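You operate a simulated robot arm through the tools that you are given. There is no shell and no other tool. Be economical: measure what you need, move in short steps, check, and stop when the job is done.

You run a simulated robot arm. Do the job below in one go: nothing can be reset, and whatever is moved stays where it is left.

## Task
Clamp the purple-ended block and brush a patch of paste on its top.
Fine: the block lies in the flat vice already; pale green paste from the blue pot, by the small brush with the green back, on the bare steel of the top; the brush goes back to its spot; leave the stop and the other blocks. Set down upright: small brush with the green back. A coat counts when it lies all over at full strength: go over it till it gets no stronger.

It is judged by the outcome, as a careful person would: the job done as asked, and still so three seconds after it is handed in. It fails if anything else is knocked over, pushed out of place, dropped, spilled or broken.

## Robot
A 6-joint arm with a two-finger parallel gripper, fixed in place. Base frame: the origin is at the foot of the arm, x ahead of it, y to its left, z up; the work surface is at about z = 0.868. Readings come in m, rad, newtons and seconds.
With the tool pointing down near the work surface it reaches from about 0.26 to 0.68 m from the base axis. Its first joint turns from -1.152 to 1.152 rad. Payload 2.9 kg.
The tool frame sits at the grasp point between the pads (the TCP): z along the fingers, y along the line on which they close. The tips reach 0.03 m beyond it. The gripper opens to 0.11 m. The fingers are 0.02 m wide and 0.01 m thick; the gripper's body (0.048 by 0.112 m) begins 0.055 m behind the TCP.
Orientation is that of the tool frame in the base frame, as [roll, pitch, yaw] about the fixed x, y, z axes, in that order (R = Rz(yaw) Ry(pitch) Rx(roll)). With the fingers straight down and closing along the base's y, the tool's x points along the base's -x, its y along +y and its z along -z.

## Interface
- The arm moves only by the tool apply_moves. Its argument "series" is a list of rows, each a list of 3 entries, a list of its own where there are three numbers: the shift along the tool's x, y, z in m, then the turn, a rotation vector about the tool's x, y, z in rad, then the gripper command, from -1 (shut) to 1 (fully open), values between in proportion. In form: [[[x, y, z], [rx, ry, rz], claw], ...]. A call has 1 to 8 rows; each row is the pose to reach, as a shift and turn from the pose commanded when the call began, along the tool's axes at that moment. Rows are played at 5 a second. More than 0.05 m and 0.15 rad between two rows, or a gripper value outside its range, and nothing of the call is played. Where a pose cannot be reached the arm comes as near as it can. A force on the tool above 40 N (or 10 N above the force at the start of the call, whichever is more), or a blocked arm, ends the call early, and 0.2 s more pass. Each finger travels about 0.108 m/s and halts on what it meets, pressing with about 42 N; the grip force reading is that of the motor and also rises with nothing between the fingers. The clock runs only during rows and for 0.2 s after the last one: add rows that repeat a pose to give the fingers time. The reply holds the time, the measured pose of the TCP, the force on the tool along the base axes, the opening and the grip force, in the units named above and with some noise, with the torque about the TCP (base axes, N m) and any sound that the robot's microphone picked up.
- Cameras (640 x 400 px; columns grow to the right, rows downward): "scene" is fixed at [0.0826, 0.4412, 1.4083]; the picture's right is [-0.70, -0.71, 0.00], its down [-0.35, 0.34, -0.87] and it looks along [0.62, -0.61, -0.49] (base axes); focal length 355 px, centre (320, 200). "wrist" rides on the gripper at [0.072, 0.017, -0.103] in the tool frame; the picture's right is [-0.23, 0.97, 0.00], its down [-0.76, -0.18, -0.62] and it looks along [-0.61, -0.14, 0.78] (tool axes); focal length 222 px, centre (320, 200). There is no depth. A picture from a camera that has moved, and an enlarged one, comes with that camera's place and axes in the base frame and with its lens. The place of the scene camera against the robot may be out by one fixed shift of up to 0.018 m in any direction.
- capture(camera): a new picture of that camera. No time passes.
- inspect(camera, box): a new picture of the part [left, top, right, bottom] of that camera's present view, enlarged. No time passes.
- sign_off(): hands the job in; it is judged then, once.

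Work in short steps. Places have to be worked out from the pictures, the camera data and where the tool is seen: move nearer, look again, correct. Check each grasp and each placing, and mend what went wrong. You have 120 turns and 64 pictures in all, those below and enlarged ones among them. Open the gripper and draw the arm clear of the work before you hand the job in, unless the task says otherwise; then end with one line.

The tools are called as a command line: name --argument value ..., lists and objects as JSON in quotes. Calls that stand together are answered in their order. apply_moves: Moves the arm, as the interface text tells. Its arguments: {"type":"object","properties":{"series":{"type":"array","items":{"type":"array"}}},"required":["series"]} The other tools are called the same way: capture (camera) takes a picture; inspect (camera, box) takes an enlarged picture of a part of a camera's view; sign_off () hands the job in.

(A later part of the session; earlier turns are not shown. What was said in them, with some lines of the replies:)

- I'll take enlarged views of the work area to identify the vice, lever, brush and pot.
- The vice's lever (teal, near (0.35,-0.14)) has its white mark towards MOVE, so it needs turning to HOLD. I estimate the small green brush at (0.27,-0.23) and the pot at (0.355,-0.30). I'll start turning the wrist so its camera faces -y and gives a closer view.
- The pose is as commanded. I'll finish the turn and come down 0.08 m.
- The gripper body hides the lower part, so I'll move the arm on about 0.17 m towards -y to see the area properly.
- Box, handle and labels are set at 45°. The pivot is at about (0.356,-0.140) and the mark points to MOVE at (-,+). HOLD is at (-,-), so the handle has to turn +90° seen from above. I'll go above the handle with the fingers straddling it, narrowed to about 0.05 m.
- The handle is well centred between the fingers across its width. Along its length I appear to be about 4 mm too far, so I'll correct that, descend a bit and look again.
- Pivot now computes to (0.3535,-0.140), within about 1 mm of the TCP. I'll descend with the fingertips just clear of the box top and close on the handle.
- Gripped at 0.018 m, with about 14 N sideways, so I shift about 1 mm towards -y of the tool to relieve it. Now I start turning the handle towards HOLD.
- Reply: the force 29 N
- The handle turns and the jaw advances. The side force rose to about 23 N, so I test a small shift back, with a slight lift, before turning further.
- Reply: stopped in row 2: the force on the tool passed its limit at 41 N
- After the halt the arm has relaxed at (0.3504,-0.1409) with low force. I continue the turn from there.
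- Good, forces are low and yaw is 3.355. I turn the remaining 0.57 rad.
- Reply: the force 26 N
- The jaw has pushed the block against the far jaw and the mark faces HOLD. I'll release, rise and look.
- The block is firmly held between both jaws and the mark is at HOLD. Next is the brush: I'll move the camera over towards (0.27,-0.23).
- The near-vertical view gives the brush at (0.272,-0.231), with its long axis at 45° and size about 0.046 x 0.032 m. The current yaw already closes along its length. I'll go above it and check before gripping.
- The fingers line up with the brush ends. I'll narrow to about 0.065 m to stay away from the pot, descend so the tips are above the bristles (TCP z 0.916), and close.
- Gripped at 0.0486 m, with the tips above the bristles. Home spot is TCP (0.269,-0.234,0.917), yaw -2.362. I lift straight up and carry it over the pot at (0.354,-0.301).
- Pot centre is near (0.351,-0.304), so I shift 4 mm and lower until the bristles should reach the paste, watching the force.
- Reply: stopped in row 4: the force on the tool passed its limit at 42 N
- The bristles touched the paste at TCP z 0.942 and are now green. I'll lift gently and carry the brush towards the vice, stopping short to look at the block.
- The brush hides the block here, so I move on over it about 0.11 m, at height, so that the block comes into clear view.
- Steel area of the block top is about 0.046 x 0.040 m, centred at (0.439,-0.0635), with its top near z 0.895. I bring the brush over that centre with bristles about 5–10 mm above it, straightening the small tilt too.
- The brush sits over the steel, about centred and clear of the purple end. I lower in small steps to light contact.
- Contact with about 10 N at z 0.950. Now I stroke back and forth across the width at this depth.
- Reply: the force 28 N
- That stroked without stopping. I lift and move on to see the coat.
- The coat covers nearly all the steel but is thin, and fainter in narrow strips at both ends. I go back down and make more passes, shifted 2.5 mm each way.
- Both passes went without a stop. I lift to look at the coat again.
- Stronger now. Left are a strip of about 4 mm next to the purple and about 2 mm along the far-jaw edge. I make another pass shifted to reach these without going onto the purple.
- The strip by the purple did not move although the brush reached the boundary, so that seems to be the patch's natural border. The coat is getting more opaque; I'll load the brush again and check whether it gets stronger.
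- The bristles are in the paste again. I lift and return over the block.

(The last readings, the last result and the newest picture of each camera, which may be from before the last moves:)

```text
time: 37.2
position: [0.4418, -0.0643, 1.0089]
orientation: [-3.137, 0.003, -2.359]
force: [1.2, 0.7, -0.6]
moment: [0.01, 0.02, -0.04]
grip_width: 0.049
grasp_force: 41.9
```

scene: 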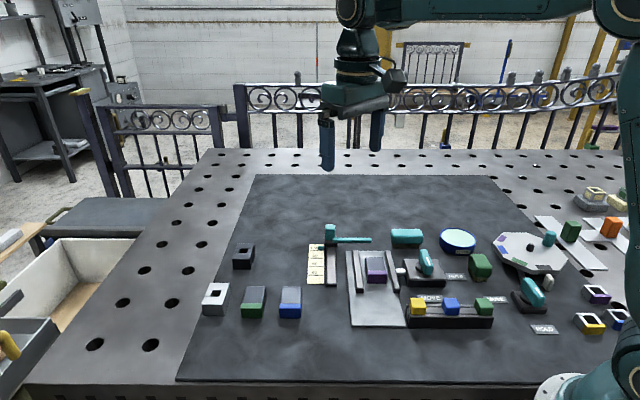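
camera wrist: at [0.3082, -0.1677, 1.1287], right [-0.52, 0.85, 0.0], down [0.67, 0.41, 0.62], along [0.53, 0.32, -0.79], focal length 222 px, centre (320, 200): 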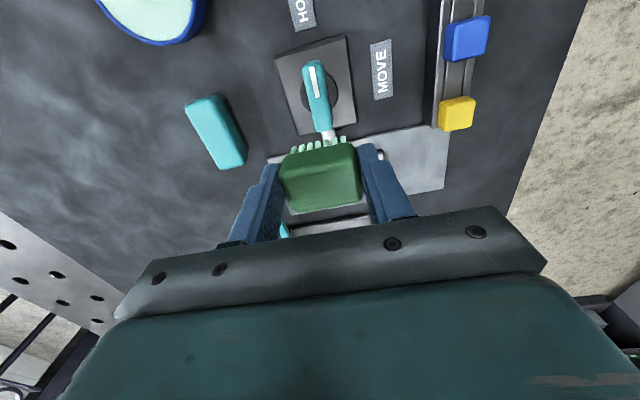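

Now over the block at (0.4418,-0.0643). I'll go down to contact and brush over the full area again.

apply_moves --series '[[[0, -0.002, 0.03], [0, 0, 0], -1], [[0, -0.002, 0.0585], [0, 0, 0], -1], [[0.006, -0.002, 0.0595], [0, 0, 0], -1], [[0.011, -0.002, 0.0595], [0, 0, 0], -1], [[0.005, -0.002, 0.0595], [0, 0, 0], -1], [[-0.001, -0.002, 0.0595], [0, 0, 0], -1], [[-0.007, -0.002, 0.0595], [0, 0, 0], -1], [[-0.01, -0.002, 0.0595], [0, 0, 0], -1]]'

apply_moves --series '[[[0, 0.005, 0], [0, 0, 0], -1], [[0.005, 0.005, 0], [0, 0, 0], -1], [[0.01, 0.005, 0], [0, 0, 0], -1], [[0.016, 0.005, 0], [0, 0, 0], -1], [[0.021, 0.005, 0], [0, 0, 0], -1], [[0.014, 0.005, 0], [0, 0, 0], -1], [[0.007, 0.005, 0], [0, 0, 0], -1], [[0, 0.005, 0], [0, 0, 0], -1]]'

apply_moves --series '[[[0.005, 0, -0.02], [0, 0, 0], -1], [[0.0, 0, -0.05], [0, 0, 0], -1], [[-0.004, 0, -0.06], [0, 0, 0], -1]]'

inspect --camera "wrist" --box '[260, 40, 380, 140]'

```text
time: 39.0
position: [0.4497, -0.0603, 0.9495]
orientation: [-3.136, 0.004, -2.363]
force: [-8.1, -10.9, 37.8]
moment: [-0.39, 0.62, 0.08]
grip_width: 0.0487
grasp_force: 42.5
```

```text
time: 40.8
position: [0.4461, -0.0563, 0.9497]
orientation: [-3.137, 0.001, -2.364]
force: [-8.9, -8.7, 32.5]
moment: [-0.33, 0.56, 0.03]
grip_width: 0.049
grasp_force: 41.4
```

```text
time: 41.6
position: [0.4492, -0.0526, 1.0081]
orientation: [-3.138, 0.0, -2.358]
force: [-0.4, 0.7, -0.5]
moment: [0.0, 0.0, 0.01]
grip_width: 0.0489
grasp_force: 42.1
```

```text
4.00 times, centred on (320, 90) of wrist
camera zoom: at [0.3868, -0.0921, 1.1108], right [-0.53, 0.85, 0.0], down [0.66, 0.41, 0.62], along [0.53, 0.33, -0.78], focal length 888 px, centre (320, 640)
```

zoom: 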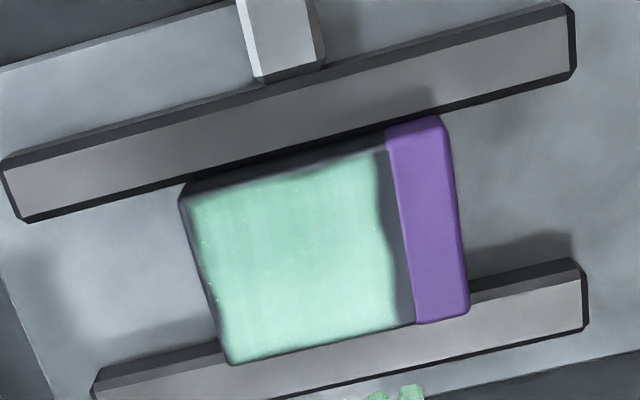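

Edges unchanged and the colour looks practically the same as before, so it seems close to full strength. I make one more full pass to confirm.

apply_moves --series '[[[0.015, -0.004, 0.03], [0, 0, 0], -1], [[0.015, -0.004, 0.0585], [0, 0, 0], -1], [[0.021, -0.004, 0.0595], [0, 0, 0], -1], [[0.026, -0.004, 0.0595], [0, 0, 0], -1], [[0.019, -0.004, 0.0595], [0, 0, 0], -1], [[0.012, -0.004, 0.0595], [0, 0, 0], -1], [[0.006, -0.004, 0.0595], [0, 0, 0], -1], [[0.004, -0.004, 0.0595], [0, 0, 0], -1]]'

apply_moves --series '[[[0.005, 0.002, 0], [0, 0, 0], -1], [[0.011, 0.002, 0], [0, 0, 0], -1], [[0.017, 0.002, 0], [0, 0, 0], -1], [[0.022, 0.002, 0], [0, 0, 0], -1], [[0.016, 0.002, 0], [0, 0, 0], -1], [[0.01, 0.002, 0], [0, 0, 0], -1], [[0.004, 0.002, 0], [0, 0, 0], -1], [[0, 0.002, 0], [0, 0, 0], -1]]'

apply_moves --series '[[[0.005, 0, -0.02], [0, 0, 0], -1], [[0.0, 0, -0.05], [0, 0, 0], -1], [[-0.004, 0, -0.06], [0, 0, 0], -1]]'

inspect --camera "wrist" --box '[260, 40, 380, 140]'

inspect --camera "scene" --box '[330, 220, 430, 300]'

```text
time: 43.4
position: [0.4497, -0.0592, 0.9489]
orientation: [-3.135, 0.002, -2.362]
force: [-6.9, -7.9, 31.4]
moment: [-0.27, 0.56, 0.09]
grip_width: 0.0491
grasp_force: 42.3
```

```text
time: 45.2
position: [0.4473, -0.0565, 0.9481]
orientation: [-3.139, 0.002, -2.362]
force: [-8.0, -8.3, 32.4]
moment: [-0.28, 0.56, 0.02]
grip_width: 0.0486
grasp_force: 42.1
```

```text
time: 46.0
position: [0.4499, -0.0537, 1.009]
orientation: [-3.14, 0.001, -2.359]
force: [-0.4, 0.7, -0.8]
moment: [-0.02, -0.04, 0.0]
grip_width: 0.0487
grasp_force: 42.4
```

```text
4.00 times, centred on (320, 90) of wrist
camera zoom: at [0.3876, -0.0926, 1.1116], right [-0.53, 0.85, 0.0], down [0.66, 0.41, 0.62], along [0.53, 0.33, -0.78], focal length 888 px, centre (320, 640)
```

zoom: 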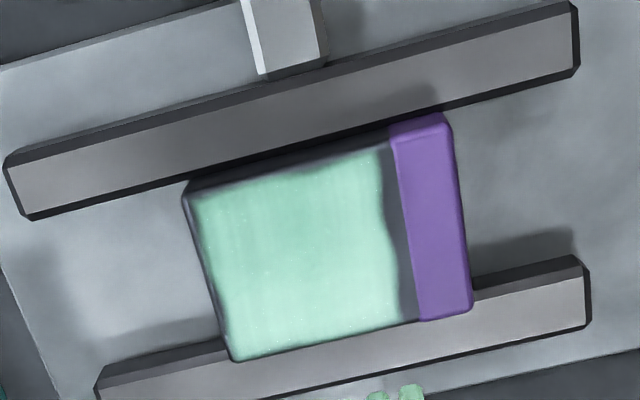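

```text
5.00 times, centred on (380, 260) of scene
camera zoom: at [0.0826, 0.4412, 1.4083], right [-0.7, -0.71, 0.0], down [-0.35, 0.34, -0.87], along [0.62, -0.61, -0.49], focal length 1774 px, centre (20, -100)
```

zoom: 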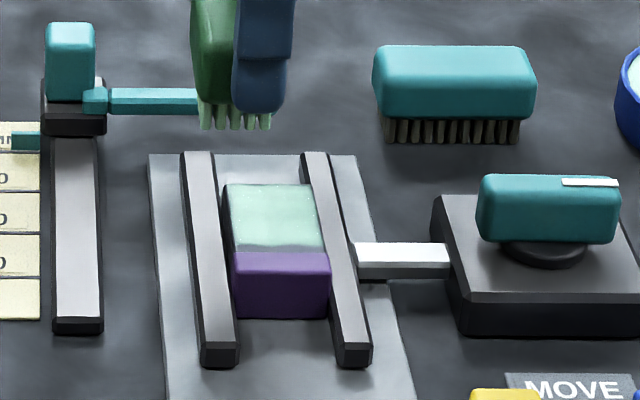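

Even and no stronger than before, except the upper part next to the moving jaw looks a shade darker. I'll make one last pass biased to that side (the jaws are well below the block's top), then compare.

apply_moves --series '[[[0.018, 0.003, 0.03], [0, 0, 0], -1], [[0.018, 0.003, 0.0585], [0, 0, 0], -1], [[0.024, 0.003, 0.0592], [0, 0, 0], -1], [[0.03, 0.003, 0.0592], [0, 0, 0], -1], [[0.032, 0.003, 0.0592], [0, 0, 0], -1], [[0.025, 0.003, 0.0592], [0, 0, 0], -1], [[0.018, 0.003, 0.0592], [0, 0, 0], -1], [[0.012, 0.003, 0.0592], [0, 0, 0], -1]]'

apply_moves --series '[[[0.006, -0.004, 0], [0, 0, 0], -1], [[0.012, -0.004, 0], [0, 0, 0], -1], [[0.018, -0.004, 0], [0, 0, 0], -1], [[0.02, -0.004, 0], [0, 0, 0], -1], [[0.014, -0.004, 0], [0, 0, 0], -1], [[0.008, 0, 0], [0, 0, 0], -1], [[0.014, 0, 0], [0, 0, 0], -1], [[0.019, 0, 0], [0, 0, 0], -1]]'

apply_moves --series '[[[-0.005, 0, -0.01], [0, 0, 0], -1], [[-0.015, 0, -0.05], [0, 0, 0], -1], [[-0.035, 0, -0.06], [0, 0, 0], -1]]'

inspect --camera "wrist" --box '[260, 40, 380, 140]'

```text
time: 47.8
position: [0.4404, -0.0612, 0.9475]
orientation: [-3.139, 0.001, -2.358]
force: [-0.3, -0.1, -1.1]
moment: [-0.02, 0.01, 0.03]
grip_width: 0.049
grasp_force: 42.1
```

```text
time: 49.6
position: [0.4272, -0.0729, 0.9493]
orientation: [-3.139, 0.003, -2.36]
force: [2.4, 3.2, 9.4]
moment: [0.24, -0.01, -0.04]
grip_width: 0.0485
grasp_force: 41.6
```

```text
time: 50.4
position: [0.4539, -0.047, 1.0068]
orientation: [-3.14, 0.001, -2.36]
force: [0.2, 0.1, -0.6]
moment: [-0.06, -0.01, 0.01]
grip_width: 0.0489
grasp_force: 41.4
```

```text
4.00 times, centred on (320, 90) of wrist
camera zoom: at [0.3902, -0.0876, 1.1102], right [-0.52, 0.85, 0.0], down [0.66, 0.41, 0.62], along [0.53, 0.33, -0.78], focal length 888 px, centre (320, 640)
```

zoom: 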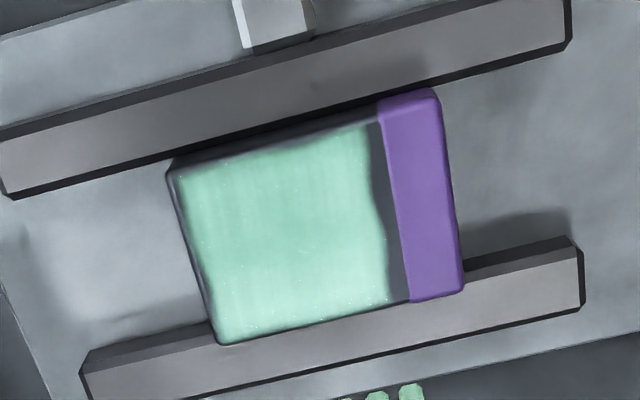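

No further change, so the coat is at full strength and the slight shading is light. Now I take the brush home, above (0.269,-0.234).

apply_moves --series '[[[0.03, 0, -0.02], [0, 0, 0], -1], [[0.075, -0.001, -0.02], [0, 0, 0], -1], [[0.12, -0.0015, -0.02], [0, 0, 0], -1], [[0.165, -0.002, -0.02], [0, 0, 0], -1], [[0.21, -0.0025, -0.02], [0, 0, 0], -1], [[0.255, -0.0026, -0.02], [0, 0, 0], -1], [[0.263, -0.0026, 0.02], [0, 0, 0], -1], [[0.263, -0.0026, 0.05], [0, 0, 0], -1]]'

inspect --camera "scene" --box '[430, 210, 530, 290]'

```text
time: 52.2
position: [0.2677, -0.2353, 0.958]
orientation: [-3.139, -0.001, -2.359]
force: [0.1, 0.6, -0.3]
moment: [0.0, 0.02, 0.01]
grip_width: 0.0489
grasp_force: 42.1
```

```text
5.00 times, centred on (480, 250) of scene
camera zoom: at [0.0826, 0.4412, 1.4083], right [-0.7, -0.71, 0.0], down [-0.35, 0.34, -0.87], along [0.62, -0.61, -0.49], focal length 1774 px, centre (-480, -50)
```

zoom: 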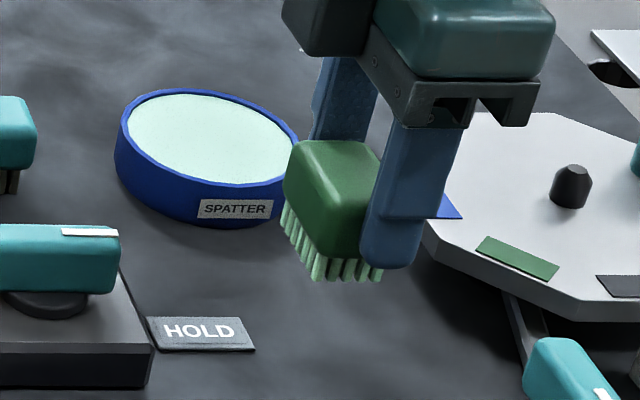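

The brush is upright above its spot. I lower it to just above the surface and watch the force.

apply_moves --series '[[[-0.0018, 0, 0.02], [0, 0, 0], -1], [[-0.0018, 0, 0.035], [0, 0, 0], -1], [[-0.0018, 0, 0.0385], [0, 0, 0], -1], [[-0.0018, 0, 0.04], [0, 0, 0], -1]]'

```text
time: 53.2
position: [0.269, -0.2354, 0.9184]
orientation: [-3.14, 0.002, -2.359]
force: [0.3, 0.9, -0.6]
moment: [0.04, -0.01, -0.01]
grip_width: 0.0485
grasp_force: 41.9
```

No contact yet; I go down in 1 mm steps.

apply_moves --series '[[[0, 0, 0.001], [0, 0, 0], -1], [[0, 0, 0.002], [0, 0, 0], -1]]'

```text
time: 53.8
position: [0.2677, -0.2357, 0.917]
orientation: [-3.139, 0.002, -2.362]
force: [-2.1, 0.4, 10.8]
moment: [0.17, 0.23, -0.01]
grip_width: 0.049
grasp_force: 42.2
```

Contact with about 11 N. I open moderately, mindful of the pot, and withdraw straight up.

apply_moves --series '[[[0, 0, 0], [0, 0, 0], -0.05], [[0, 0, 0], [0, 0, 0], 0.1], [[0, 0, 0], [0, 0, 0], 0.18], [[0, 0, -0.03], [0, 0, 0], 0.18], [[0, 0, -0.075], [0, 0, 0], 0.18], [[0, 0, -0.12], [0, 0, 0], 0.4], [[0, 0, -0.16], [0, 0, 0], 0.8]]'

inspect --camera "scene" --box '[330, 200, 530, 330]'

capture --camera "wrist"

inspect --camera "scene" --box '[430, 210, 530, 290]'

```text
time: 55.4
position: [0.2673, -0.2348, 1.0796]
orientation: [-3.141, 0.004, -2.359]
force: [0.6, -1.0, 0.0]
moment: [0.02, 0.04, 0.01]
grip_width: 0.0992
grasp_force: 0.1
```

```text
3.08 times, centred on (430, 265) of scene
camera zoom: at [0.0825, 0.4412, 1.4083], right [-0.7, -0.71, 0.0], down [-0.35, 0.34, -0.87], along [0.62, -0.61, -0.49], focal length 1092 px, centre (-18, 0)
```

zoom: 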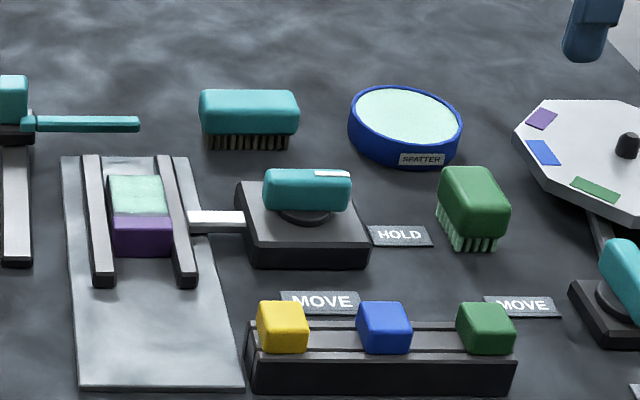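

```text
21 pictures are left
camera wrist: at [0.2039, -0.2732, 1.1826], right [-0.52, 0.85, 0.0], down [0.67, 0.41, 0.62], along [0.53, 0.33, -0.78], focal length 222 px, centre (320, 200)
```

wrist: 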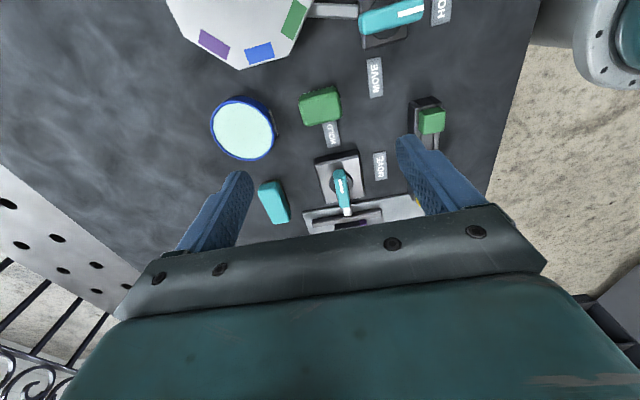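

```text
5.00 times, centred on (480, 250) of scene
camera zoom: at [0.0825, 0.4412, 1.4083], right [-0.7, -0.71, 0.0], down [-0.35, 0.34, -0.87], along [0.62, -0.61, -0.49], focal length 1774 px, centre (-480, -50)
```

zoom: 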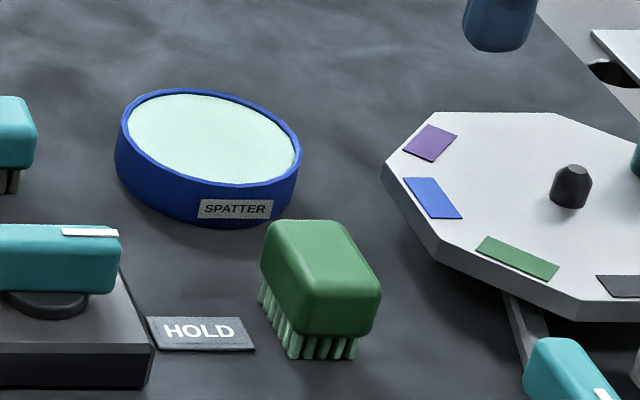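

The brush stands upright on its original spot, the block is clamped and coated, nothing else has moved, and the gripper is open and well above the work. I hand it in.

sign_off

```text
The job is handed in.
```

The purple-ended block is clamped with the lever at HOLD and its steel top is coated until it got no stronger, apart from a roughly 4 mm strip by the purple end that stayed bare; the small green brush is back upright on its spot.
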